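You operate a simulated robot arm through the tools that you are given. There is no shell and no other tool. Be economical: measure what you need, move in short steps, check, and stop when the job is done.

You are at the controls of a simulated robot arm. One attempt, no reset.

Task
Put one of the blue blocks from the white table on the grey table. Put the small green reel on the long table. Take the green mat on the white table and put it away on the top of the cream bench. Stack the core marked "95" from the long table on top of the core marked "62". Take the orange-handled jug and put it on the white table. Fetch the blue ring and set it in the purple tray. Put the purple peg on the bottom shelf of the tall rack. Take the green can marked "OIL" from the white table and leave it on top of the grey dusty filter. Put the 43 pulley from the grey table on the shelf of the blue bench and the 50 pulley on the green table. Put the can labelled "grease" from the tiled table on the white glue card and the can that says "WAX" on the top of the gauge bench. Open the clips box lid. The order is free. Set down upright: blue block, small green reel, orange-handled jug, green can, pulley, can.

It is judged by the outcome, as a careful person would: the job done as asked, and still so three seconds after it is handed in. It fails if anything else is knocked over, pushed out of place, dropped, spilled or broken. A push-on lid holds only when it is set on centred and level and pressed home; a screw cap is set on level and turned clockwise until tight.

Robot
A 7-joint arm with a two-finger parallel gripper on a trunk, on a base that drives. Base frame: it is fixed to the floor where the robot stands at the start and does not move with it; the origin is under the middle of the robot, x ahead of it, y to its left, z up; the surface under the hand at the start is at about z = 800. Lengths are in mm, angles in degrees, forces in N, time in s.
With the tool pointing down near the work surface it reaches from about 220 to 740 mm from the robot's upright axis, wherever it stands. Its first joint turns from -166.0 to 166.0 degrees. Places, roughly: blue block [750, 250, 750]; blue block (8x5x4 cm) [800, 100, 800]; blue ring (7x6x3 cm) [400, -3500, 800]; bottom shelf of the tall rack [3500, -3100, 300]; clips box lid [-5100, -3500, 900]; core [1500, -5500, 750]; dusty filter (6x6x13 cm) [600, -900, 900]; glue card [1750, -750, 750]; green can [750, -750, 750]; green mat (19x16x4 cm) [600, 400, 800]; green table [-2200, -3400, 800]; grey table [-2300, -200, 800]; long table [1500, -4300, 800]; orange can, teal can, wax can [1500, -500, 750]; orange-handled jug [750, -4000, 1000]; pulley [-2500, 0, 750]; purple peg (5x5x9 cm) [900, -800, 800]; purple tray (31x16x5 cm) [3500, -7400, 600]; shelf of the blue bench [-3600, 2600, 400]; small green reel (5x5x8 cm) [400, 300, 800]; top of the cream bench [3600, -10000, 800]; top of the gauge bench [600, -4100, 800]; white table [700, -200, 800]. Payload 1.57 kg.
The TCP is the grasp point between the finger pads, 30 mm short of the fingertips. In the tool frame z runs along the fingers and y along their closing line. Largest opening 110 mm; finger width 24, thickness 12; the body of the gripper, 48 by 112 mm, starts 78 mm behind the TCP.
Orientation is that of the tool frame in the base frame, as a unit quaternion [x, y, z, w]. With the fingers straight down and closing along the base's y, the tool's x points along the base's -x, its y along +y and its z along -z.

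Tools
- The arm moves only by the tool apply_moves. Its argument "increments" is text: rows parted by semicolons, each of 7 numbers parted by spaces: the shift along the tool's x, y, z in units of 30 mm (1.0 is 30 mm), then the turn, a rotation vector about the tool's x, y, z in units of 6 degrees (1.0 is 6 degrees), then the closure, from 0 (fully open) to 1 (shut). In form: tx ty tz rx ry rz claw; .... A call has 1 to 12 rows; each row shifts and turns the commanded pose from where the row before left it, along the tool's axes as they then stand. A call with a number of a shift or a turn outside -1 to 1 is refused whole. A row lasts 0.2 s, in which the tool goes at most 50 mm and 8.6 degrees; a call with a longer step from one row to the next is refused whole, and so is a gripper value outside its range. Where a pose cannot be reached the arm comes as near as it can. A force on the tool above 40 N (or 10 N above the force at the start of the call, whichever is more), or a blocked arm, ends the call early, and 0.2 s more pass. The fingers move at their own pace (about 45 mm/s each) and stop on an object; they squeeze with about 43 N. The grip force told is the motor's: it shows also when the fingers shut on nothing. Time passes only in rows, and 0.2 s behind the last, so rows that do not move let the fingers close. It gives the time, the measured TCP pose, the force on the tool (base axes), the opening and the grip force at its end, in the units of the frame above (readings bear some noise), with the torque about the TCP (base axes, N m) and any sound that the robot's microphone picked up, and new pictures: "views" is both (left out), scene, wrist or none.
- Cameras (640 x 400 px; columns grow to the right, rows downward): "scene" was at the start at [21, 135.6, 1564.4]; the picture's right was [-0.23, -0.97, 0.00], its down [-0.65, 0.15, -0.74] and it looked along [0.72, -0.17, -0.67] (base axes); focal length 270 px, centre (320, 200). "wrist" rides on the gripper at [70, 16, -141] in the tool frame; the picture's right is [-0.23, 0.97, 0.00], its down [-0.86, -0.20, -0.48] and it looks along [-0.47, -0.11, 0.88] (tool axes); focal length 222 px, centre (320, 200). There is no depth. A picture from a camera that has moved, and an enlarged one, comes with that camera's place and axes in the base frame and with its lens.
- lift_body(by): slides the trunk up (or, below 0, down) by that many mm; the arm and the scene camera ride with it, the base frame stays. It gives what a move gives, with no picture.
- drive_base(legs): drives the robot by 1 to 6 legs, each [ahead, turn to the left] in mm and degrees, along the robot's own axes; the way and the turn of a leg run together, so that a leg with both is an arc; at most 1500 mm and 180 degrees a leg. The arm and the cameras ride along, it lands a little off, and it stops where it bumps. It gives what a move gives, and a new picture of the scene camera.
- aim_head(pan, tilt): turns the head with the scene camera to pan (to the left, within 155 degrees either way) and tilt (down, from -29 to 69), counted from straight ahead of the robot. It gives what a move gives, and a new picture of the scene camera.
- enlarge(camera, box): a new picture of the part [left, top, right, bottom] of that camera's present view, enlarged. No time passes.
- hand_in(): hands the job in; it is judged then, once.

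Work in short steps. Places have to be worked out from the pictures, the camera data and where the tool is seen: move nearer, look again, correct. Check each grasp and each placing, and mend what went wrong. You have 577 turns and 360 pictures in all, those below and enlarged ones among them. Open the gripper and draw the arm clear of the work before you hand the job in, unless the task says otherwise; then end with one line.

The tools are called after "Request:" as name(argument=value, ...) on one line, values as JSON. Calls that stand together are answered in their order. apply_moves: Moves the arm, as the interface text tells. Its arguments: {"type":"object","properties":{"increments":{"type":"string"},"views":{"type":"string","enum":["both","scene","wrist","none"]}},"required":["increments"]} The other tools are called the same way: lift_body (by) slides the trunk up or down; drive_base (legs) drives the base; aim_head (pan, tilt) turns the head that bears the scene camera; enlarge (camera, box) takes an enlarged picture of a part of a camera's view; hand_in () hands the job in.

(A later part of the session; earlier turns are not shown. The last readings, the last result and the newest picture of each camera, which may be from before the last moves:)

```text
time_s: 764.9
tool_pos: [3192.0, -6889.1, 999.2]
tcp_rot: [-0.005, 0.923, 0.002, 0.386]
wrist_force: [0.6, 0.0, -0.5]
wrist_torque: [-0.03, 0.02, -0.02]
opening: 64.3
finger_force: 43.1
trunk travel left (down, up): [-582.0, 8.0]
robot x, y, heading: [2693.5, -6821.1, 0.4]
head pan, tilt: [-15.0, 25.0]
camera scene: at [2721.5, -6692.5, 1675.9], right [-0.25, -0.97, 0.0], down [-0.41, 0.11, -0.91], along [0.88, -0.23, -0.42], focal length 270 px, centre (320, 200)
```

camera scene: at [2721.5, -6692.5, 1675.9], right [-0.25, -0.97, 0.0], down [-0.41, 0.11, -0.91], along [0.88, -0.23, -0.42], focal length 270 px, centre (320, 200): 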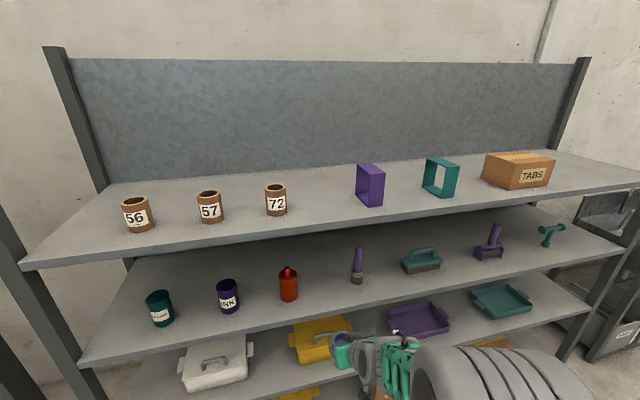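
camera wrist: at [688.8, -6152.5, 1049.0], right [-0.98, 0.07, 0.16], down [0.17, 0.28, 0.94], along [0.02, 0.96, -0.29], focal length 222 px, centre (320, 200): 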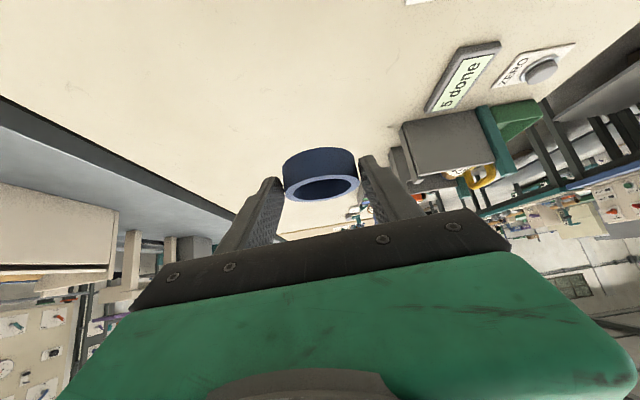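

Back off and shift south to stand opposite the purple tray.

Request:
drive_base(legs=[[-250, 0], [0, -90], [500, 0], [0, 90]])

Request:
aim_head(pan=0, tilt=30)

```text
time_s: 776.8
tool_pos: [2942.0, -7384.3, 999.2]
tcp_rot: [-0.001, 0.923, 0.001, 0.386]
wrist_force: [-0.1, -1.0, -0.9]
wrist_torque: [0.01, 0.02, -0.03]
opening: 64.2
finger_force: 43.4
trunk travel left (down, up): [-582.0, 8.0]
robot x, y, heading: [2437.2, -7318.0, -0.1]
head pan, tilt: [-15.0, 25.0]
camera scene: at [2471.7, -7185.6, 1675.9], right [-0.26, -0.97, 0.0], down [-0.41, 0.11, -0.91], along [0.88, -0.23, -0.42], focal length 270 px, centre (320, 200)
```

scene: 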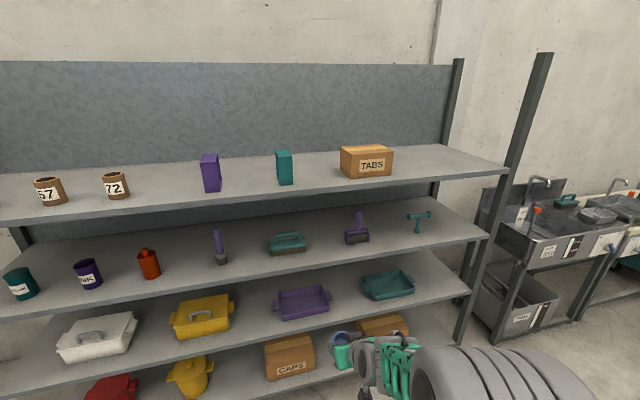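

```text
time_s: 777.6
tool_pos: [2942.4, -7384.8, 997.7]
tcp_rot: [-0.002, 0.923, 0.001, 0.386]
wrist_force: [-0.3, 0.1, -1.4]
wrist_torque: [0.02, 0.0, -0.01]
opening: 64.5
finger_force: 43.1
trunk travel left (down, up): [-582.0, 8.0]
robot x, y, heading: [2442.8, -7315.2, -0.1]
head pan, tilt: [0.0, 30.0]
camera scene: at [2473.2, -7161.9, 1668.0], right [0.0, -1.0, 0.0], down [-0.5, 0.0, -0.87], along [0.87, 0.0, -0.5], focal length 270 px, centre (320, 200)
```

scene: 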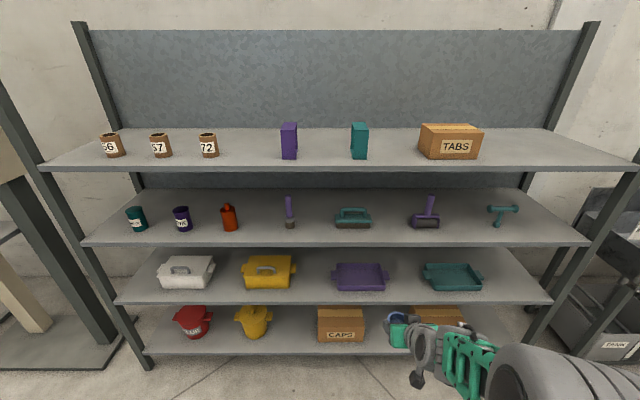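

Tray ≈(3502,−7371) on the z≈600 shelf, shelf above ≈945–965. Lower the trunk 300 mm and approach, then inspect with the wrist camera.

Request:
lift_body(by=-290)

Request:
drive_base(legs=[[300, 0]])

Request:
apply_moves(increments="0 0.4 0 0 0 0 1", views="wrist")

```text
time_s: 780.5
tool_pos: [2940.9, -7384.9, 708.8]
tcp_rot: [-0.001, 0.923, 0.0, 0.386]
wrist_force: [0.3, -0.3, -1.3]
wrist_torque: [0.0, 0.06, -0.02]
opening: 64.4
finger_force: 42.5
trunk travel left (down, up): [-292.0, 298.0]
robot x, y, heading: [2440.6, -7316.7, -0.3]
head pan, tilt: [0.0, 30.0]
```

```text
time_s: 782.6
tool_pos: [3243.5, -7384.7, 709.2]
tcp_rot: [-0.001, 0.923, 0.001, 0.386]
wrist_force: [-0.1, -0.5, -1.5]
wrist_torque: [-0.02, 0.02, 0.01]
opening: 64.3
finger_force: 43.3
trunk travel left (down, up): [-292.0, 298.0]
robot x, y, heading: [2749.6, -7318.3, -0.1]
head pan, tilt: [0.0, 30.0]
camera scene: at [2775.0, -7162.0, 1377.9], right [0.0, -1.0, 0.0], down [-0.5, 0.0, -0.87], along [0.87, 0.0, -0.5], focal length 270 px, centre (320, 200)
```

scene: 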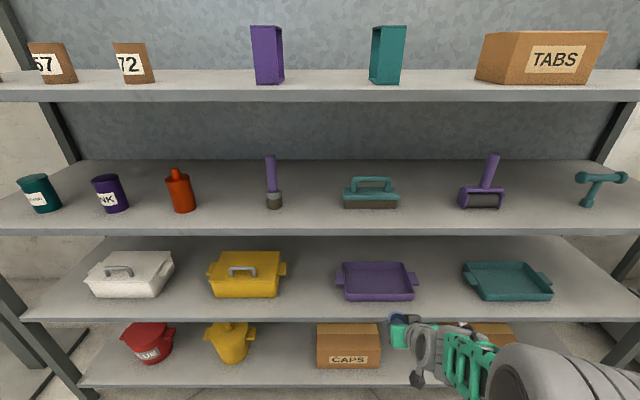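

```text
time_s: 783.0
tool_pos: [3241.8, -7373.2, 708.9]
tcp_rot: [0.0, 0.923, 0.0, 0.386]
wrist_force: [0.9, -0.4, -1.2]
wrist_torque: [-0.04, 0.0, 0.05]
opening: 64.5
finger_force: 43.0
trunk travel left (down, up): [-292.0, 298.0]
robot x, y, heading: [2742.3, -7315.4, -0.2]
head pan, tilt: [0.0, 30.0]
camera wrist: at [3093.0, -7356.4, 758.9], right [0.16, 0.97, 0.16], down [0.26, -0.2, 0.95], along [0.95, -0.11, -0.28], focal length 222 px, centre (320, 200)
```

wrist: 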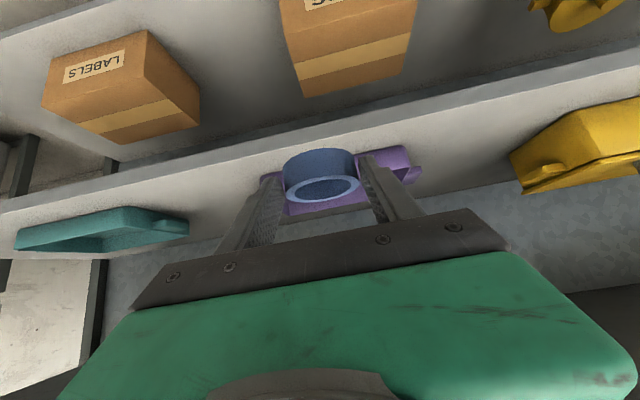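

Shelf ≈575, tray rim ≈625, target TCP ≈(3495,−7374). Lower trunk 28 mm, drive 150 mm closer, and check.

Request:
lift_body(by=-28)

Request:
drive_base(legs=[[150, 0]])

Request:
apply_moves(increments="0 0 0 0 0 0 1", views="wrist")

```text
time_s: 783.7
tool_pos: [3241.7, -7373.7, 680.6]
tcp_rot: [-0.001, 0.922, 0.0, 0.386]
wrist_force: [-0.4, 0.3, -1.6]
wrist_torque: [-0.01, 0.01, 0.03]
opening: 64.1
finger_force: 43.0
trunk travel left (down, up): [-264.0, 326.0]
robot x, y, heading: [2747.1, -7317.2, 0.3]
head pan, tilt: [0.0, 30.0]
```

```text
time_s: 785.1
tool_pos: [3392.8, -7372.6, 681.8]
tcp_rot: [-0.002, 0.923, 0.001, 0.386]
wrist_force: [0.9, -0.9, -0.8]
wrist_torque: [0.01, 0.04, -0.01]
opening: 64.3
finger_force: 43.0
trunk travel left (down, up): [-264.0, 326.0]
robot x, y, heading: [2892.8, -7316.8, 0.0]
head pan, tilt: [0.0, 30.0]
camera scene: at [2924.2, -7161.8, 1349.9], right [0.0, -1.0, 0.0], down [-0.5, 0.0, -0.87], along [0.87, 0.0, -0.5], focal length 270 px, centre (320, 200)
```

scene: 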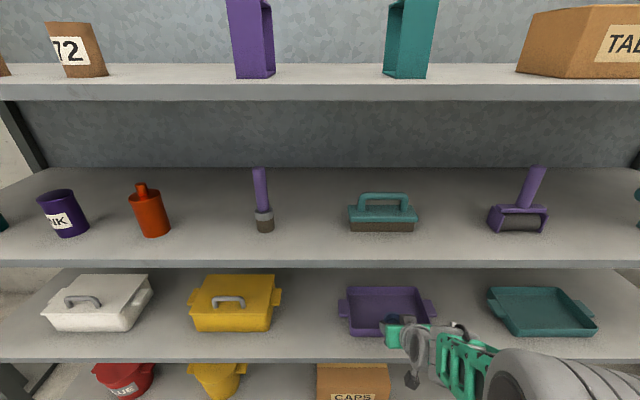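

```text
time_s: 785.5
tool_pos: [3392.9, -7371.7, 680.6]
tcp_rot: [-0.003, 0.923, 0.001, 0.386]
wrist_force: [0.9, 0.1, -0.3]
wrist_torque: [-0.01, 0.01, 0.04]
opening: 64.4
finger_force: 43.1
trunk travel left (down, up): [-264.0, 326.0]
robot x, y, heading: [2893.4, -7316.0, 0.0]
head pan, tilt: [0.0, 30.0]
camera wrist: at [3242.5, -7355.5, 730.8], right [0.16, 0.97, 0.16], down [0.26, -0.2, 0.94], along [0.95, -0.1, -0.28], focal length 222 px, centre (320, 200)
```

wrist: 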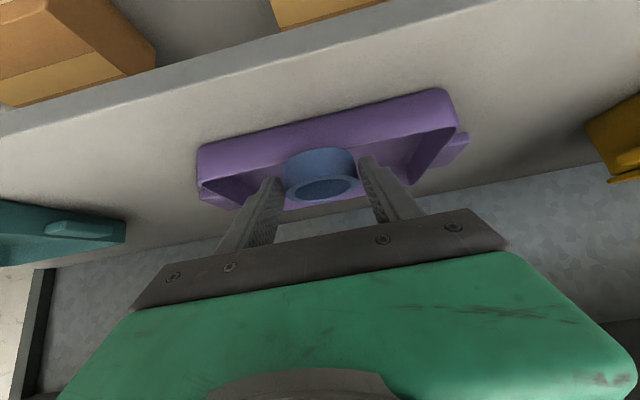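

Aligned with the tray. Move in 107 mm horizontally.

Request:
apply_moves(increments="-0.63 0 0.63 0 0 0 1;-0.63 0 0.63 0 0 0 1;-0.63 0 0.63 0 0 0 1;-0.63 0 0.63 0 0 0 1", views="both")

```text
time_s: 786.5
tool_pos: [3498.4, -7372.0, 681.1]
tcp_rot: [-0.003, 0.923, 0.001, 0.385]
wrist_force: [0.2, 0.5, -1.0]
wrist_torque: [0.03, 0.0, -0.01]
opening: 64.2
finger_force: 43.3
trunk travel left (down, up): [-264.0, 326.0]
robot x, y, heading: [2892.8, -7316.8, 0.1]
head pan, tilt: [0.0, 30.0]
camera scene: at [2924.2, -7161.8, 1349.9], right [0.0, -1.0, 0.0], down [-0.5, 0.0, -0.87], along [0.87, 0.0, -0.5], focal length 270 px, centre (320, 200)
camera wrist: at [3349.3, -7355.4, 730.8], right [0.16, 0.97, 0.16], down [0.26, -0.2, 0.94], along [0.95, -0.1, -0.28], focal length 222 px, centre (320, 200)
```

scene: 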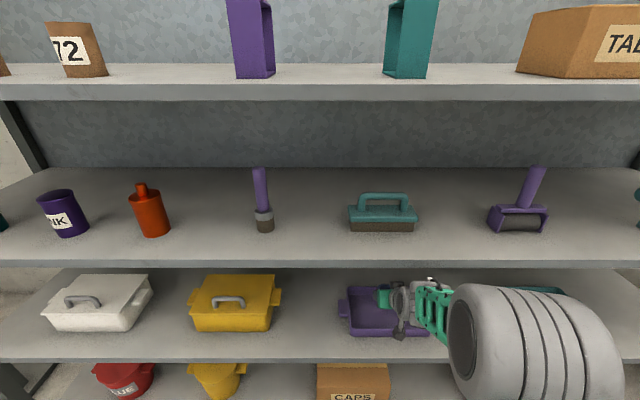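
wrist: 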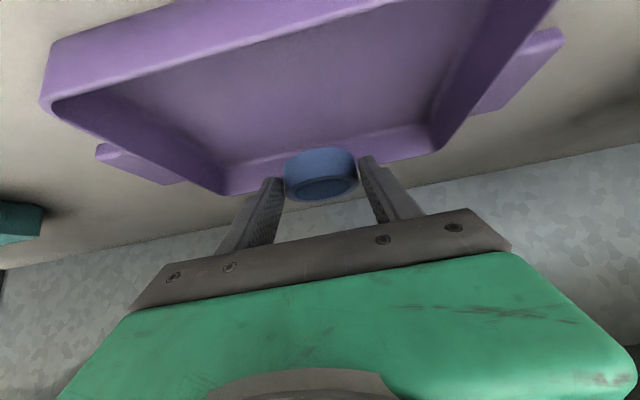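

Ring is over the tray's middle. Lower 55 mm, then fine steps.

Request:
apply_moves(increments="0.33 0 0.33 0 0 0 1;0.33 0 0.33 0 0 0 1;0.33 0 0.33 0 0 0 1;0.25 0 0.25 0 0 0 1;0.07 0 0.07 0 0 0 1;0.07 0 0.07 0 0 0 1;0.07 0 0.07 0 0 0 1", views="wrist")

```text
time_s: 787.9
tool_pos: [3505.7, -7373.3, 632.8]
tcp_rot: [-0.003, 0.917, 0.0, 0.398]
wrist_force: [3.1, -0.3, 8.7]
wrist_torque: [0.06, -0.05, -0.01]
opening: 64.2
finger_force: 42.7
trunk travel left (down, up): [-264.0, 326.0]
robot x, y, heading: [2893.9, -7316.1, 0.1]
head pan, tilt: [0.0, 30.0]
stopped in row 7: the force on the tool passed its limit at 52 N (the readings are from after the stop); the commanded pose is now the measured one
camera wrist: at [3356.0, -7356.2, 679.4], right [0.15, 0.97, 0.16], down [0.24, -0.2, 0.95], along [0.96, -0.11, -0.26], focal length 222 px, centre (320, 200)
```

wrist: 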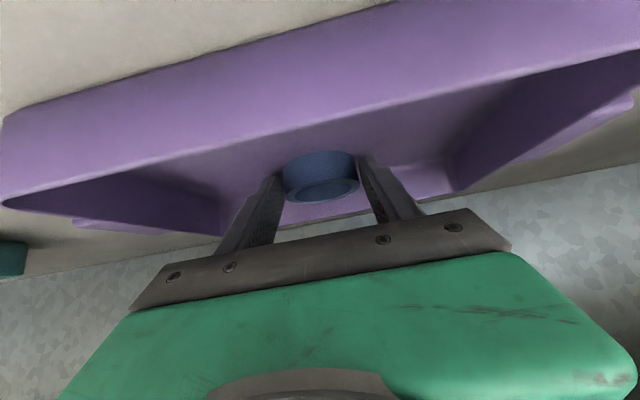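

Contact: ring on the tray floor. Release and withdraw along the tool axis.

Request:
apply_moves(increments="-0.02 0 -0.02 0 0 0 0.3;0 0 0 0 0 0 0.1;0 0 0 0 0 0 0.1;0 0 0 0 0 0 0.1;0 0 -0.7 0 0 0 0.1;0.1 0 -0.9 0 0 0 0.1;0.3 0 -0.9 0 0 0 0.1;0.5 0 -0.8 0 0 0 0.1;0.6 0 -0.7 0 0 0 0.1;0.6 0 -0.6 0 0 0 0.1;0.6 0 -0.6 0 0 0 0.1", views="both")

```text
time_s: 790.3
tool_pos: [3335.2, -7374.3, 680.7]
tcp_rot: [-0.003, 0.919, 0.0, 0.395]
wrist_force: [0.7, -0.6, -0.6]
wrist_torque: [0.0, -0.04, -0.01]
opening: 99.1
finger_force: 0.0
trunk travel left (down, up): [-264.0, 326.0]
robot x, y, heading: [2892.2, -7320.6, 0.1]
head pan, tilt: [0.0, 30.0]
camera scene: at [2924.5, -7161.9, 1349.9], right [0.0, -1.0, 0.0], down [-0.5, 0.0, -0.87], along [0.87, 0.0, -0.5], focal length 270 px, centre (320, 200)
camera wrist: at [3184.7, -7356.0, 727.6], right [0.15, 0.97, 0.16], down [0.24, -0.2, 0.95], along [0.96, -0.11, -0.27], focal length 222 px, centre (320, 200)
```

scene: 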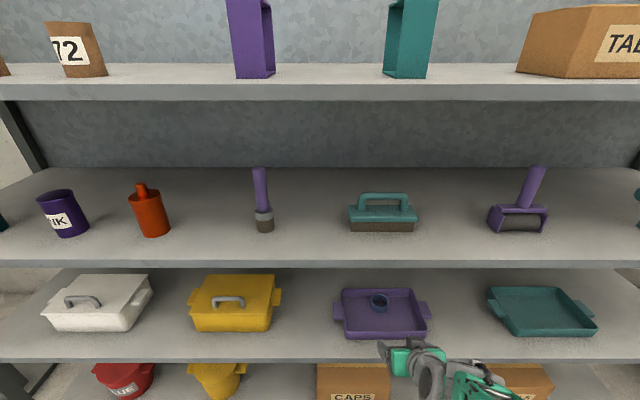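
wrist: 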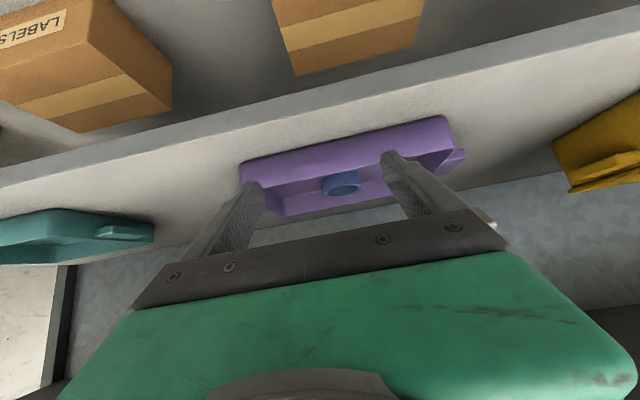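

Request:
enlarge(camera="scene", box=[310, 265, 460, 360])

```text
4.21 times, centred on (385, 312) of scene
camera zoom: at [2924.5, -7161.9, 1349.9], right [0.0, -1.0, 0.0], down [-0.5, 0.0, -0.87], along [0.87, 0.0, -0.5], focal length 1139 px, centre (46, -274)
```

zoom: 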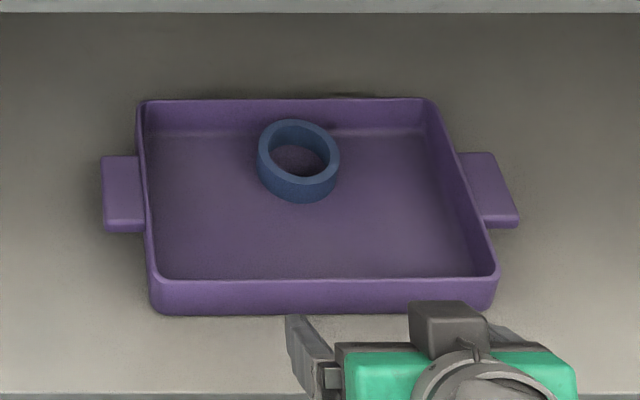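

Ring lies flat in the tray. Back out, raise, and go to the long table's east side near y≈−5500 for the cores.

Request:
drive_base(legs=[[-450, 0]])

Request:
lift_body(by=315)

Request:
apply_moves(increments="0 0 -0.5 0 1 0 0;0 0 -0.5 0 1 0 0;0 0 0 0 1 0 0;0 0 0 0 1 0 0;0 0 0 0 1 0 0;0 0 0 0 1 0 0;0 0 -0.3 0 1 0 0;0 0 -0.3 0 0.75 0 0", views="none")

Request:
drive_base(legs=[[0, 105], [900, 0], [900, 0], [0, 75]])

Request:
aim_head(pan=10, tilt=30)

```text
time_s: 793.0
tool_pos: [2891.3, -7371.3, 681.6]
tcp_rot: [-0.007, 0.919, 0.002, 0.395]
wrist_force: [-0.2, -0.1, -1.1]
wrist_torque: [-0.03, -0.05, -0.01]
opening: 99.1
finger_force: 0.1
trunk travel left (down, up): [-264.0, 326.0]
robot x, y, heading: [2451.3, -7320.7, 0.6]
head pan, tilt: [0.0, 30.0]
camera scene: at [2478.1, -7164.4, 1349.9], right [0.01, -1.0, 0.0], down [-0.5, -0.01, -0.87], along [0.87, 0.01, -0.5], focal length 270 px, centre (320, 200)
```

scene: 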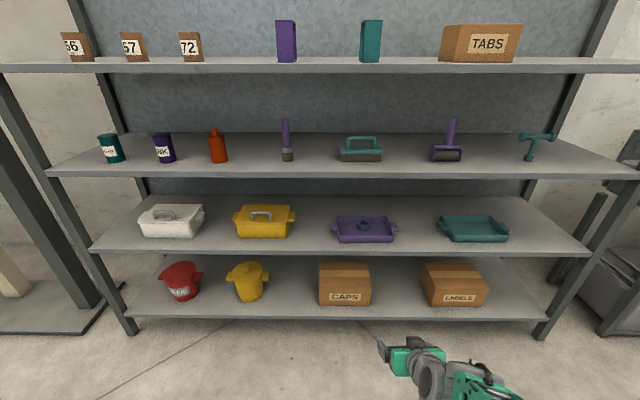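

```text
time_s: 796.1
tool_pos: [2891.1, -7371.3, 996.0]
tcp_rot: [-0.007, 0.919, 0.001, 0.394]
wrist_force: [0.1, -1.1, 0.9]
wrist_torque: [-0.02, -0.01, 0.02]
opening: 99.0
finger_force: 0.2
trunk travel left (down, up): [-579.0, 11.0]
robot x, y, heading: [2448.0, -7322.2, 0.7]
head pan, tilt: [0.0, 30.0]
```

```text
time_s: 797.9
tool_pos: [2866.2, -7372.3, 1036.4]
tcp_rot: [-0.008, 1.0, -0.001, 0.0]
wrist_force: [-0.2, 0.0, 0.5]
wrist_torque: [-0.01, 0.03, -0.02]
opening: 110.0
finger_force: 0.0
trunk travel left (down, up): [-579.0, 11.0]
robot x, y, heading: [2452.6, -7317.0, 1.0]
head pan, tilt: [0.0, 30.0]
```

```text
time_s: 811.4
tool_pos: [1733.5, -5231.3, 1034.2]
tcp_rot: [0.819, -0.573, 0.012, -0.017]
wrist_force: [0.5, -0.1, -0.1]
wrist_torque: [0.0, -0.06, 0.02]
opening: 110.0
finger_force: 0.1
trunk travel left (down, up): [-579.0, 11.0]
robot x, y, heading: [1858.9, -5628.2, 109.7]
head pan, tilt: [0.0, 30.0]
stopped in leg 3: the robot was blocked; the commanded pose is now the measured one
camera scene: at [1732.0, -5641.5, 1670.7], right [0.94, 0.33, -0.02], down [0.15, -0.48, -0.87], along [-0.3, 0.81, -0.5], focal length 270 px, centre (320, 200)
```

scene: 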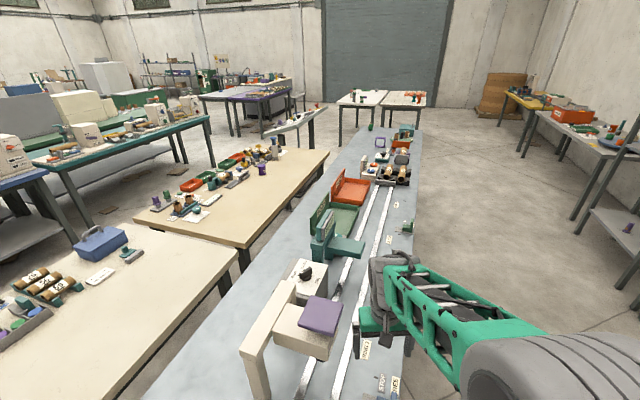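

```text
time_s: 812.2
tool_pos: [1738.8, -5230.9, 1034.2]
tcp_rot: [0.818, -0.575, 0.011, -0.016]
wrist_force: [-0.6, 0.1, 0.1]
wrist_torque: [-0.02, -0.04, 0.01]
opening: 109.9
finger_force: 0.0
trunk travel left (down, up): [-579.0, 11.0]
robot x, y, heading: [1856.1, -5628.1, 109.2]
head pan, tilt: [10.0, 30.0]
camera scene: at [1721.5, -5646.3, 1671.4], right [0.87, 0.49, -0.02], down [0.23, -0.44, -0.87], along [-0.43, 0.75, -0.5], focal length 270 px, centre (320, 200)
```

scene: 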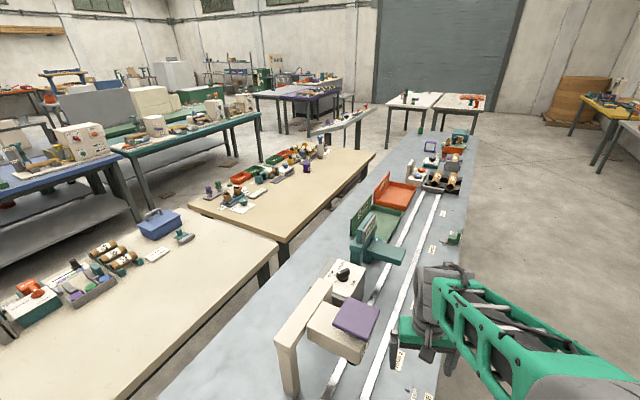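

I was blocked by the long table's edge area. Back off immediately and inspect.

Request:
drive_base(legs=[[-200, 0], [0, -20]])

Request:
aim_head(pan=45, tilt=35)

```text
time_s: 814.8
tool_pos: [1943.4, -5403.3, 1033.8]
tcp_rot: [0.709, -0.705, 0.014, -0.015]
wrist_force: [0.0, -0.4, 1.0]
wrist_torque: [0.02, 0.04, 0.02]
opening: 110.2
finger_force: 0.1
trunk travel left (down, up): [-579.0, 11.0]
robot x, y, heading: [1921.1, -5821.4, 89.4]
head pan, tilt: [10.0, 30.0]
camera scene: at [1753.2, -5791.0, 1665.0], right [0.99, 0.17, 0.0], down [0.08, -0.49, -0.87], along [-0.15, 0.85, -0.5], focal length 270 px, centre (320, 200)
```

scene: 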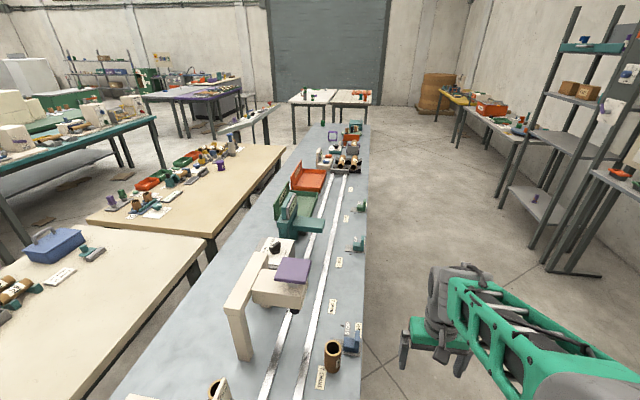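

```text
time_s: 815.8
tool_pos: [1942.6, -5403.6, 1033.3]
tcp_rot: [0.709, -0.705, 0.014, -0.013]
wrist_force: [-0.4, 0.5, -1.0]
wrist_torque: [-0.01, 0.01, 0.04]
opening: 110.2
finger_force: 0.0
trunk travel left (down, up): [-579.0, 11.0]
robot x, y, heading: [1922.3, -5821.5, 89.8]
head pan, tilt: [45.0, 35.0]
camera scene: at [1706.4, -5817.6, 1657.2], right [0.71, 0.7, 0.0], down [0.4, -0.41, -0.82], along [-0.58, 0.58, -0.57], focal length 270 px, centre (320, 200)
```

scene: 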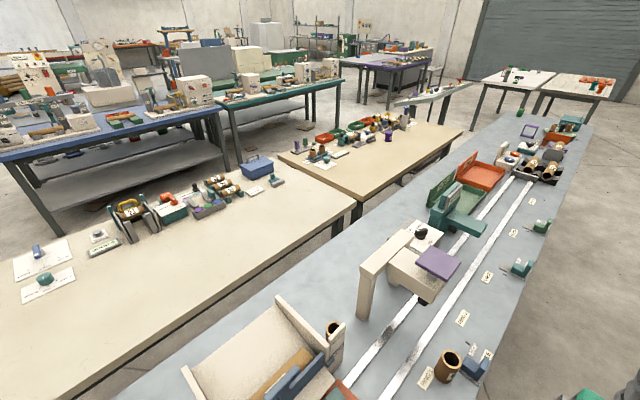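

Nothing appears disturbed. Pull away to the northeast, then face the table.

Request:
drive_base(legs=[[0, -45], [420, 0], [0, 135]])

Request:
aim_head(pan=10, tilt=42)

```text
time_s: 817.4
tool_pos: [2022.1, -5418.7, 1020.4]
tcp_rot: [-0.516, 0.852, -0.064, 0.056]
wrist_force: [-2.7, 0.9, -0.9]
wrist_torque: [-0.13, -0.25, -0.02]
opening: 110.0
finger_force: 0.1
trunk travel left (down, up): [-579.0, 11.0]
robot x, y, heading: [1928.8, -5825.6, 75.0]
head pan, tilt: [45.0, 35.0]
stopped in leg 1: the robot was blocked; the commanded pose is now the measured one
camera scene: at [1808.7, -5783.5, 1675.3], right [0.87, 0.5, -0.04], down [0.24, -0.49, -0.84], along [-0.44, 0.72, -0.54], focal length 270 px, centre (320, 200)
```

scene: 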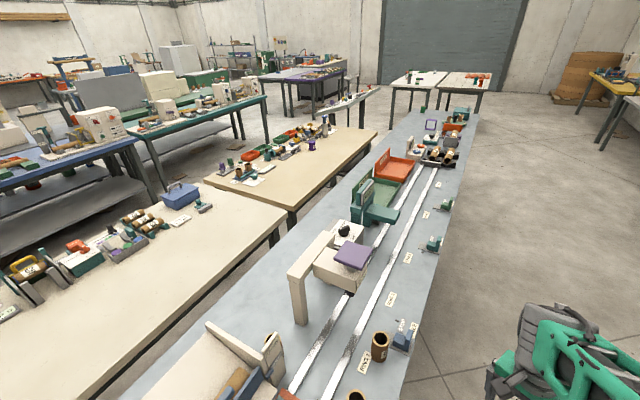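

```text
time_s: 818.4
tool_pos: [2030.1, -5422.7, 1022.4]
tcp_rot: [-0.514, 0.854, -0.06, 0.054]
wrist_force: [0.0, 0.1, 0.1]
wrist_torque: [0.01, -0.02, 0.01]
opening: 110.1
finger_force: 0.0
trunk travel left (down, up): [-579.0, 11.0]
robot x, y, heading: [1929.1, -5820.8, 74.4]
head pan, tilt: [10.0, 42.0]
camera scene: at [1868.2, -5782.3, 1662.7], right [0.99, -0.09, -0.06], down [-0.11, -0.65, -0.75], along [0.03, 0.75, -0.66], focal length 270 px, centre (320, 200)
```

scene: 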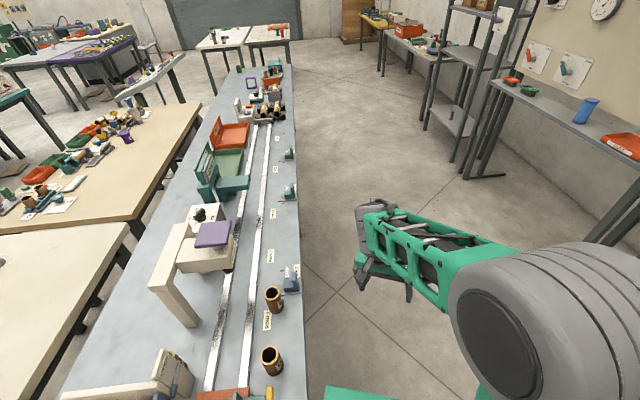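

A table leg seems to block the base's rear-left. Turn back and reverse out south-east the way I came.

Request:
drive_base(legs=[[0, 20], [-200, 0]])

```text
time_s: 819.1
tool_pos: [1913.7, -5395.8, 999.8]
tcp_rot: [-0.497, 0.855, -0.102, 0.102]
wrist_force: [-2.7, 0.6, 0.6]
wrist_torque: [-0.09, -0.3, 0.02]
opening: 110.1
finger_force: 0.2
trunk travel left (down, up): [-579.0, 11.0]
robot x, y, heading: [1931.0, -5821.5, 76.1]
head pan, tilt: [10.0, 42.0]
stopped in leg 1: the robot was blocked; the commanded pose is now the measured one
camera scene: at [1846.2, -5774.8, 1660.2], right [1.0, -0.07, -0.05], down [-0.08, -0.66, -0.75], along [0.02, 0.75, -0.66], focal length 270 px, centre (320, 200)
```

scene: 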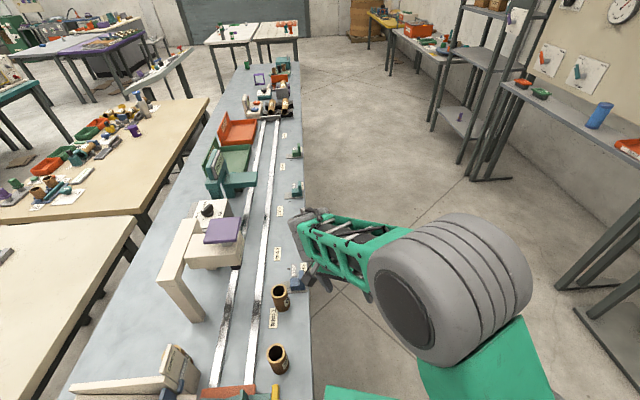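

Wedged; try creeping forward (heading slightly away from the table).

Request:
drive_base(legs=[[120, 0]])

```text
time_s: 819.8
tool_pos: [1806.6, -5381.2, 968.9]
tcp_rot: [-0.496, 0.846, -0.132, 0.143]
wrist_force: [-3.8, 1.2, 0.4]
wrist_torque: [-0.1, -0.24, 0.0]
opening: 110.1
finger_force: 0.1
trunk travel left (down, up): [-579.0, 11.0]
robot x, y, heading: [1926.6, -5819.0, 77.4]
head pan, tilt: [10.0, 42.0]
stopped in leg 1: the robot was blocked; the commanded pose is now the measured one
camera scene: at [1832.5, -5773.0, 1658.2], right [1.0, -0.04, -0.04], down [-0.06, -0.66, -0.75], along [0.01, 0.75, -0.66], focal length 270 px, centre (320, 200)
```

scene: 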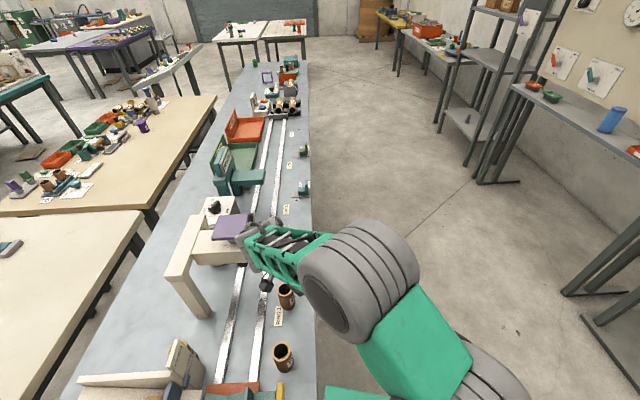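

The arm drifted over the table while blocked. First lift the tool straight up away from objects.

Request:
apply_moves(increments="-0.1 -0.35 -0.9 0 0 0 0;-0.1 -0.35 -0.9 0 0 0 0;-0.1 -0.35 -0.9 0 0 0 0;-0.1 -0.35 -0.9 0 0 0 0", views="both")

```text
time_s: 820.1
tool_pos: [1762.4, -5377.7, 967.3]
tcp_rot: [-0.494, 0.844, -0.139, 0.158]
wrist_force: [-3.2, 0.8, -0.9]
wrist_torque: [-0.08, -0.32, 0.01]
opening: 110.0
finger_force: 0.0
trunk travel left (down, up): [-579.0, 11.0]
robot x, y, heading: [1925.5, -5821.0, 78.2]
head pan, tilt: [10.0, 42.0]
stopped in row 1: the arm was blocked; the commanded pose is now the measured one
camera scene: at [1827.2, -5773.2, 1657.4], right [1.0, -0.03, -0.04], down [-0.05, -0.66, -0.75], along [0.0, 0.75, -0.66], focal length 270 px, centre (320, 200)
camera wrist: at [1659.8, -5418.5, 1081.3], right [-0.66, 0.66, -0.35], down [0.36, 0.69, 0.62], along [0.66, 0.29, -0.7], focal length 222 px, centre (320, 200)
```

scene: 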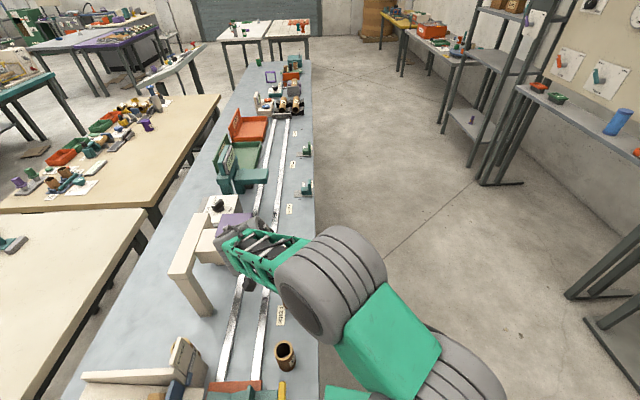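
wrist: 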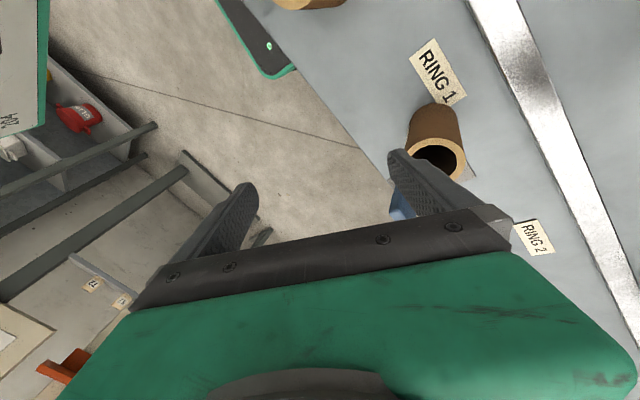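

Request:
apply_moves(increments="0 0 0 0 0 0 0", views="none")

```text
time_s: 820.4
tool_pos: [1720.6, -5376.3, 951.7]
tcp_rot: [-0.493, 0.84, -0.149, 0.172]
wrist_force: [-2.2, -1.0, -0.6]
wrist_torque: [-0.03, -0.26, 0.02]
opening: 110.0
finger_force: 0.0
trunk travel left (down, up): [-579.0, 11.0]
robot x, y, heading: [1929.4, -5817.2, 79.3]
head pan, tilt: [10.0, 42.0]
stopped in row 1: the arm was blocked; the commanded pose is now the measured one
```

Request:
aim_head(pan=20, tilt=50)

```text
time_s: 821.1
tool_pos: [1734.9, -5377.2, 949.1]
tcp_rot: [-0.49, 0.841, -0.154, 0.169]
wrist_force: [0.5, 0.9, 0.0]
wrist_torque: [0.02, -0.01, 0.0]
opening: 109.8
finger_force: 0.1
trunk travel left (down, up): [-579.0, 11.0]
robot x, y, heading: [1930.4, -5818.8, 78.9]
head pan, tilt: [20.0, 50.0]
camera scene: at [1814.9, -5782.2, 1646.4], right [0.99, 0.15, -0.04], down [0.09, -0.75, -0.65], along [-0.13, 0.64, -0.76], focal length 270 px, centre (320, 200)
```

scene: 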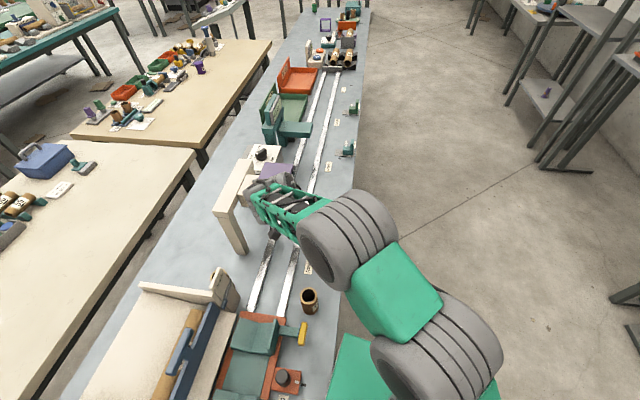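

The arm has settled. Raise it gently.

Request:
apply_moves(increments="-0.04 -0.14 -0.3 0 0 0 0;-0.04 -0.14 -0.3 0 0 0 0;-0.06 -0.21 -0.45 0 0 0 0;-0.06 -0.21 -0.45 0 0 0 0;-0.06 -0.21 -0.45 0 0 0 0;-0.06 -0.21 -0.45 0 0 0 0", views="none")

```text
time_s: 821.5
tool_pos: [1688.1, -5375.0, 943.1]
tcp_rot: [-0.49, 0.839, -0.154, 0.179]
wrist_force: [-1.7, 0.2, -1.3]
wrist_torque: [0.0, -0.24, 0.02]
opening: 109.9
finger_force: 0.0
trunk travel left (down, up): [-579.0, 11.0]
robot x, y, heading: [1929.5, -5820.9, 79.4]
head pan, tilt: [20.0, 50.0]
stopped in row 1: the arm was blocked; the commanded pose is now the measured one
```

Request:
aim_head(pan=70, tilt=69)

Request:
aim_head(pan=130, tilt=60)

```text
time_s: 822.6
tool_pos: [1701.6, -5375.7, 943.4]
tcp_rot: [-0.488, 0.84, -0.157, 0.177]
wrist_force: [0.9, -0.5, 0.3]
wrist_torque: [0.07, 0.0, -0.01]
opening: 110.1
finger_force: 0.1
trunk travel left (down, up): [-579.0, 11.0]
robot x, y, heading: [1931.0, -5818.6, 79.2]
head pan, tilt: [70.0, 68.8]
camera scene: at [1775.0, -5828.8, 1624.6], right [0.52, 0.86, -0.01], down [0.79, -0.48, -0.39], along [-0.34, 0.19, -0.92], focal length 270 px, centre (320, 200)
```

scene: 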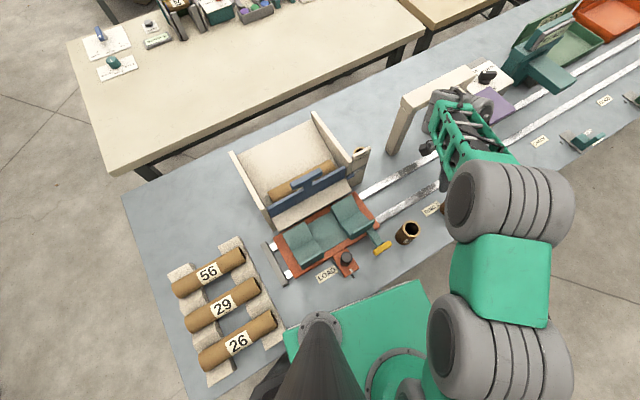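

```text
time_s: 823.9
tool_pos: [1699.6, -5375.2, 942.3]
tcp_rot: [-0.488, 0.84, -0.158, 0.177]
wrist_force: [0.3, 0.3, 0.4]
wrist_torque: [-0.01, -0.02, 0.02]
opening: 109.9
finger_force: 0.0
trunk travel left (down, up): [-579.0, 11.0]
robot x, y, heading: [1932.8, -5817.6, 78.8]
head pan, tilt: [130.0, 60.0]
camera scene: at [1764.8, -5889.9, 1633.8], right [-0.48, 0.88, 0.02], down [0.74, 0.42, -0.52], along [-0.47, -0.24, -0.85], focal length 270 px, centre (320, 200)
```

scene: 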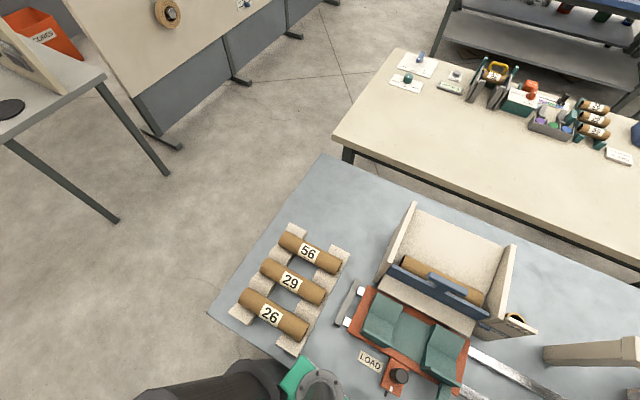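

The robot seems wedged against the table edge and the arm drifts west whenever commanded. I test commanding an eastward correction.

Request:
apply_moves(increments="-0.55 -1 0.15 0 0 0 0", views="none")

```text
time_s: 824.3
tool_pos: [1670.8, -5375.7, 938.4]
tcp_rot: [-0.49, 0.837, -0.155, 0.186]
wrist_force: [-2.2, 0.1, -1.3]
wrist_torque: [-0.01, -0.16, 0.01]
opening: 110.1
finger_force: 0.0
trunk travel left (down, up): [-579.0, 11.0]
robot x, y, heading: [1930.4, -5816.9, 79.6]
head pan, tilt: [130.0, 60.0]
stopped in row 1: the arm was blocked; the commanded pose is now the measured one
```

Request:
aim_head(pan=-60, tilt=66)

Request:
aim_head(pan=-140, tilt=60)

```text
time_s: 827.1
tool_pos: [1684.2, -5374.8, 935.3]
tcp_rot: [-0.486, 0.839, -0.161, 0.186]
wrist_force: [-0.4, -1.0, 0.3]
wrist_torque: [0.0, -0.04, -0.01]
opening: 110.2
finger_force: 0.2
trunk travel left (down, up): [-579.0, 11.0]
robot x, y, heading: [1933.3, -5819.0, 79.2]
head pan, tilt: [-60.0, 66.0]
camera scene: at [1874.8, -5837.8, 1622.9], right [0.33, -0.94, -0.01], down [-0.87, -0.3, -0.38], along [0.36, 0.14, -0.92], focal length 270 px, centre (320, 200)
```

scene: 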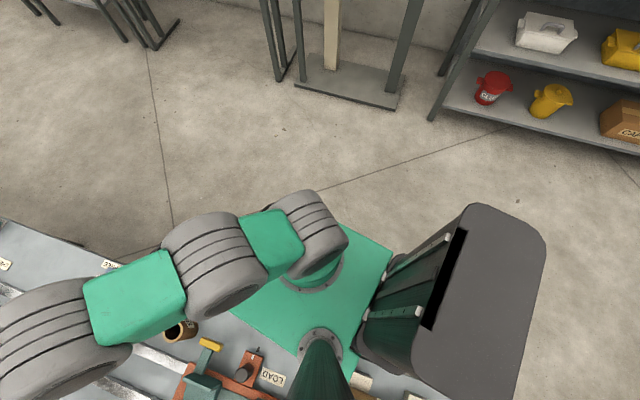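

```text
time_s: 828.6
tool_pos: [1687.4, -5376.8, 929.1]
tcp_rot: [-0.486, 0.837, -0.167, 0.188]
wrist_force: [0.3, 0.3, 0.2]
wrist_torque: [-0.01, -0.02, 0.0]
opening: 109.8
finger_force: 0.0
trunk travel left (down, up): [-579.0, 11.0]
robot x, y, heading: [1933.7, -5820.4, 79.1]
head pan, tilt: [-140.0, 60.0]
camera scene: at [1849.2, -5915.1, 1629.3], right [-0.87, -0.49, 0.02], down [-0.44, 0.76, -0.48], along [0.22, -0.43, -0.87], focal length 270 px, centre (320, 200)
```

scene: 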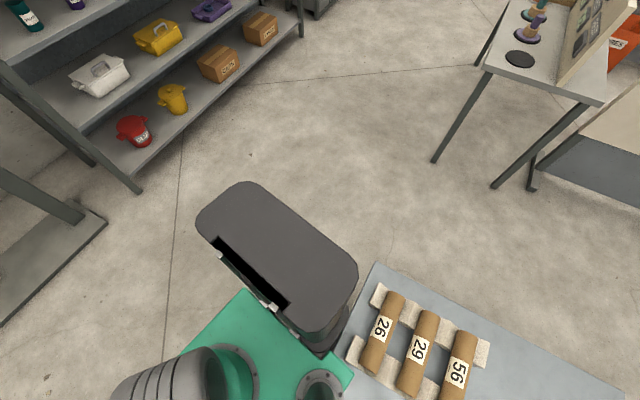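

The mast at the robot's rear is pressing against the table edge, so a small left turn should free it. Try a very small turn.

Request:
drive_base(legs=[[0, 2]])

```text
time_s: 829.3
tool_pos: [1648.2, -5385.9, 896.5]
tcp_rot: [-0.485, 0.831, -0.178, 0.205]
wrist_force: [-1.6, 1.1, -0.8]
wrist_torque: [-0.06, -0.13, -0.03]
opening: 110.0
finger_force: 0.0
trunk travel left (down, up): [-579.0, 11.0]
robot x, y, heading: [1937.9, -5816.2, 80.6]
head pan, tilt: [-140.0, 60.0]
stopped in leg 1: the robot was blocked; the commanded pose is now the measured one
camera scene: at [1835.8, -5911.9, 1627.3], right [-0.86, -0.51, 0.01], down [-0.45, 0.75, -0.49], along [0.24, -0.43, -0.87], focal length 270 px, centre (320, 200)
```

scene: 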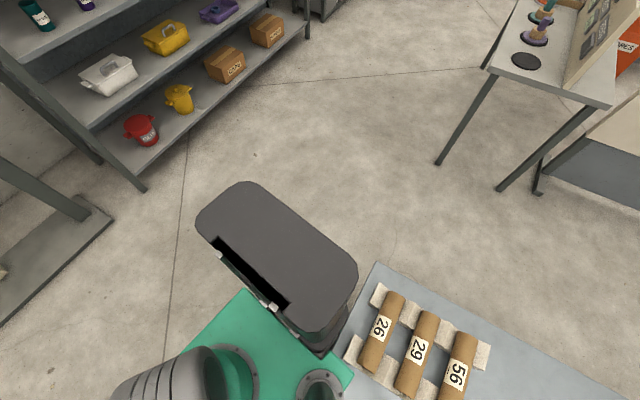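

Request:
aim_head(pan=35, tilt=55)

```text
time_s: 832.0
tool_pos: [1656.9, -5384.7, 898.5]
tcp_rot: [-0.483, 0.833, -0.179, 0.203]
wrist_force: [0.4, -0.7, 0.4]
wrist_torque: [0.0, 0.02, 0.03]
opening: 109.9
finger_force: 0.2
trunk travel left (down, up): [-579.0, 11.0]
robot x, y, heading: [1936.8, -5819.7, 80.1]
head pan, tilt: [35.0, 55.0]
camera scene: at [1777.3, -5790.6, 1635.5], right [0.91, 0.42, -0.02], down [0.34, -0.74, -0.58], along [-0.26, 0.52, -0.81], focal length 270 px, centre (320, 200)
```

scene: 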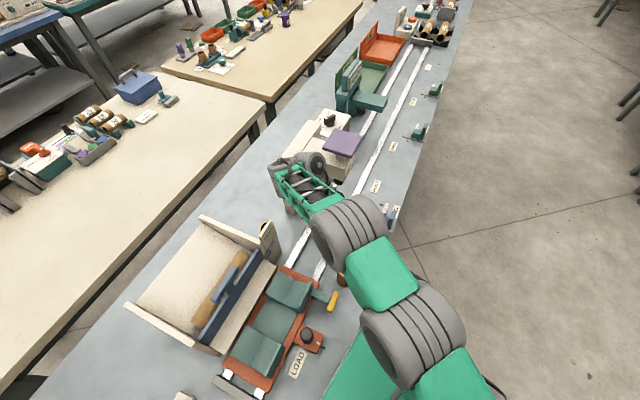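

Lean is reducing. Repeat the small left turn.

Request:
drive_base(legs=[[0, 2]])

```text
time_s: 832.7
tool_pos: [1639.4, -5397.8, 876.8]
tcp_rot: [-0.484, 0.827, -0.186, 0.216]
wrist_force: [-1.4, -0.3, -0.1]
wrist_torque: [0.0, -0.08, 0.05]
opening: 110.2
finger_force: 0.0
trunk travel left (down, up): [-579.0, 11.0]
robot x, y, heading: [1940.5, -5819.5, 81.5]
head pan, tilt: [35.0, 55.0]
stopped in leg 1: the robot was blocked; the commanded pose is now the measured one
camera scene: at [1764.1, -5790.4, 1633.0], right [0.9, 0.44, -0.01], down [0.36, -0.73, -0.58], along [-0.26, 0.52, -0.82], focal length 270 px, centre (320, 200)
```

scene: 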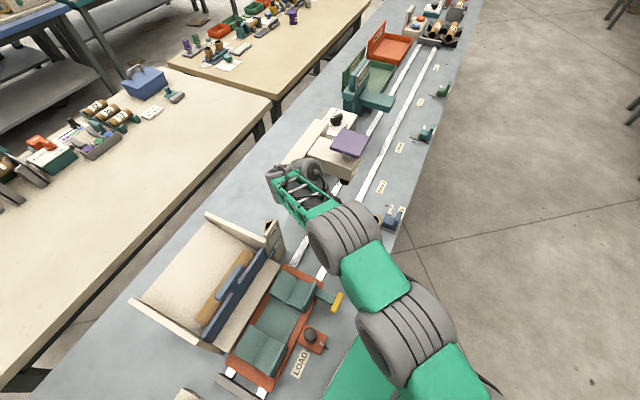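

Request:
apply_moves(increments="-0.09 -0.26 -0.42 0 0 0 0;-0.09 -0.26 -0.42 0 0 0 0;-0.09 -0.26 -0.42 0 0 0 0", views="wrist")

```text
time_s: 833.5
tool_pos: [1650.7, -5402.0, 920.6]
tcp_rot: [-0.483, 0.829, -0.185, 0.214]
wrist_force: [0.0, -0.8, 0.7]
wrist_torque: [0.01, 0.0, 0.0]
opening: 110.2
finger_force: 0.0
out of reach, approached as far as the arm can: row 2
trunk travel left (down, up): [-579.0, 11.0]
robot x, y, heading: [1941.7, -5821.1, 81.1]
head pan, tilt: [35.0, 55.0]
camera wrist: at [1531.8, -5440.3, 1019.3], right [-0.6, 0.65, -0.46], down [0.27, 0.71, 0.65], along [0.75, 0.27, -0.6], focal length 222 px, centre (320, 200)
```

wrist: 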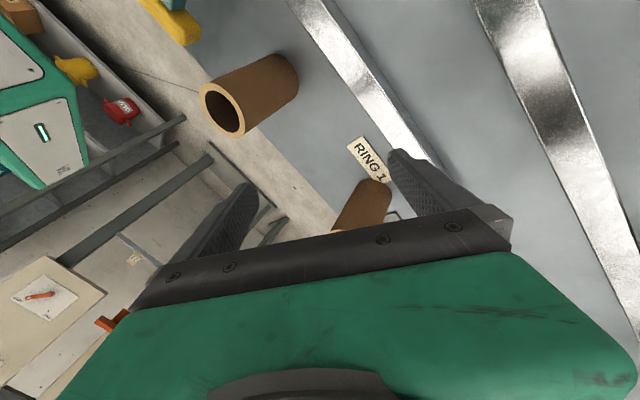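

Arm control regained. Raise further.

Request:
apply_moves(increments="-0.13 -0.4 -0.65 0 0 0 0;-0.13 -0.4 -0.65 0 0 0 0;-0.13 -0.4 -0.65 0 0 0 0;-0.13 -0.4 -0.65 0 0 0 0;-0.13 -0.4 -0.65 0 0 0 0;-0.13 -0.4 -0.65 0 0 0 0", views="scene")

```text
time_s: 834.9
tool_pos: [1678.4, -5422.6, 1004.1]
tcp_rot: [-0.484, 0.828, -0.184, 0.213]
wrist_force: [1.1, -0.5, -0.3]
wrist_torque: [-0.02, 0.0, 0.02]
opening: 110.1
finger_force: 0.0
out of reach, approached as far as the arm can: row 1, 2, 3, 4, 5, 6
trunk travel left (down, up): [-579.0, 11.0]
robot x, y, heading: [1941.1, -5817.9, 80.9]
head pan, tilt: [35.0, 55.0]
camera scene: at [1768.3, -5790.6, 1633.3], right [0.9, 0.44, -0.01], down [0.35, -0.74, -0.58], along [-0.26, 0.52, -0.81], focal length 270 px, centre (320, 200)
```

scene: 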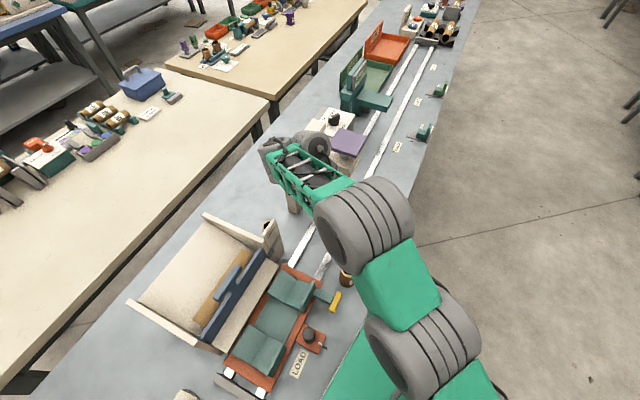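

Reorient the tool to vertical.

Request:
apply_moves(increments="0 0 0 -0.885 0.278 -0.078 0;0 0 0 -0.885 0.278 -0.078 0;0 0 0 -0.885 0.278 -0.078 0;0 0 0 -0.885 0.278 -0.078 0;0 0 0 -0.885 0.278 -0.078 0;0 0 0 -0.885 0.278 -0.078 0", views="none")

```text
time_s: 836.3
tool_pos: [1673.6, -5419.0, 1007.9]
tcp_rot: [-0.524, 0.852, 0.001, -0.002]
wrist_force: [-0.8, -0.4, 1.0]
wrist_torque: [-0.03, 0.03, -0.03]
opening: 110.0
finger_force: 0.1
trunk travel left (down, up): [-579.0, 11.0]
robot x, y, heading: [1940.5, -5816.4, 81.0]
head pan, tilt: [35.0, 55.0]
```

Swing the tool back east over the aisle.

Request:
apply_moves(increments="-0.47 -0.93 -0.17 0 0 0 0;-0.47 -0.93 -0.17 0 0 0 0;-0.47 -0.93 -0.17 0 0 0 0;-0.47 -0.93 -0.17 0 0 0 0;-0.47 -0.93 -0.17 0 0 0 0;-0.47 -0.93 -0.17 0 0 0 0;-0.47 -0.93 -0.17 0 0 0 0;-0.47 -0.93 -0.17 0 0 0 0", views="none")

Request:
drive_base(legs=[[0, 6], [-100, 0]])

```text
time_s: 838.1
tool_pos: [1923.5, -5417.7, 1047.1]
tcp_rot: [-0.525, 0.851, 0.001, -0.001]
wrist_force: [0.4, 0.6, -0.3]
wrist_torque: [0.0, 0.02, -0.02]
opening: 110.0
finger_force: 0.0
trunk travel left (down, up): [-579.0, 11.0]
robot x, y, heading: [1941.0, -5815.4, 81.0]
head pan, tilt: [35.0, 55.0]
```

```text
time_s: 839.8
tool_pos: [1881.4, -5493.9, 1046.6]
tcp_rot: [-0.565, 0.825, 0.002, -0.002]
wrist_force: [-0.8, 0.1, -1.1]
wrist_torque: [-0.02, -0.03, -0.01]
opening: 110.1
finger_force: 0.1
trunk travel left (down, up): [-579.0, 11.0]
robot x, y, heading: [1935.9, -5889.1, 84.4]
head pan, tilt: [35.0, 55.0]
stopped in leg 2: the robot was blocked; the commanded pose is now the measured one
camera scene: at [1743.4, -5873.2, 1628.8], right [0.87, 0.49, 0.0], down [0.4, -0.71, -0.57], along [-0.28, 0.5, -0.82], focal length 270 px, centre (320, 200)
```

scene: 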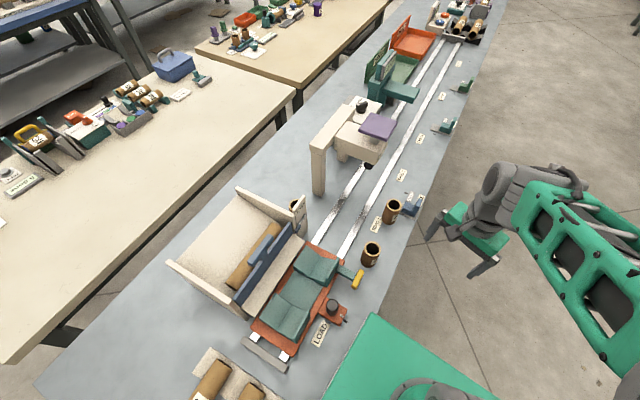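

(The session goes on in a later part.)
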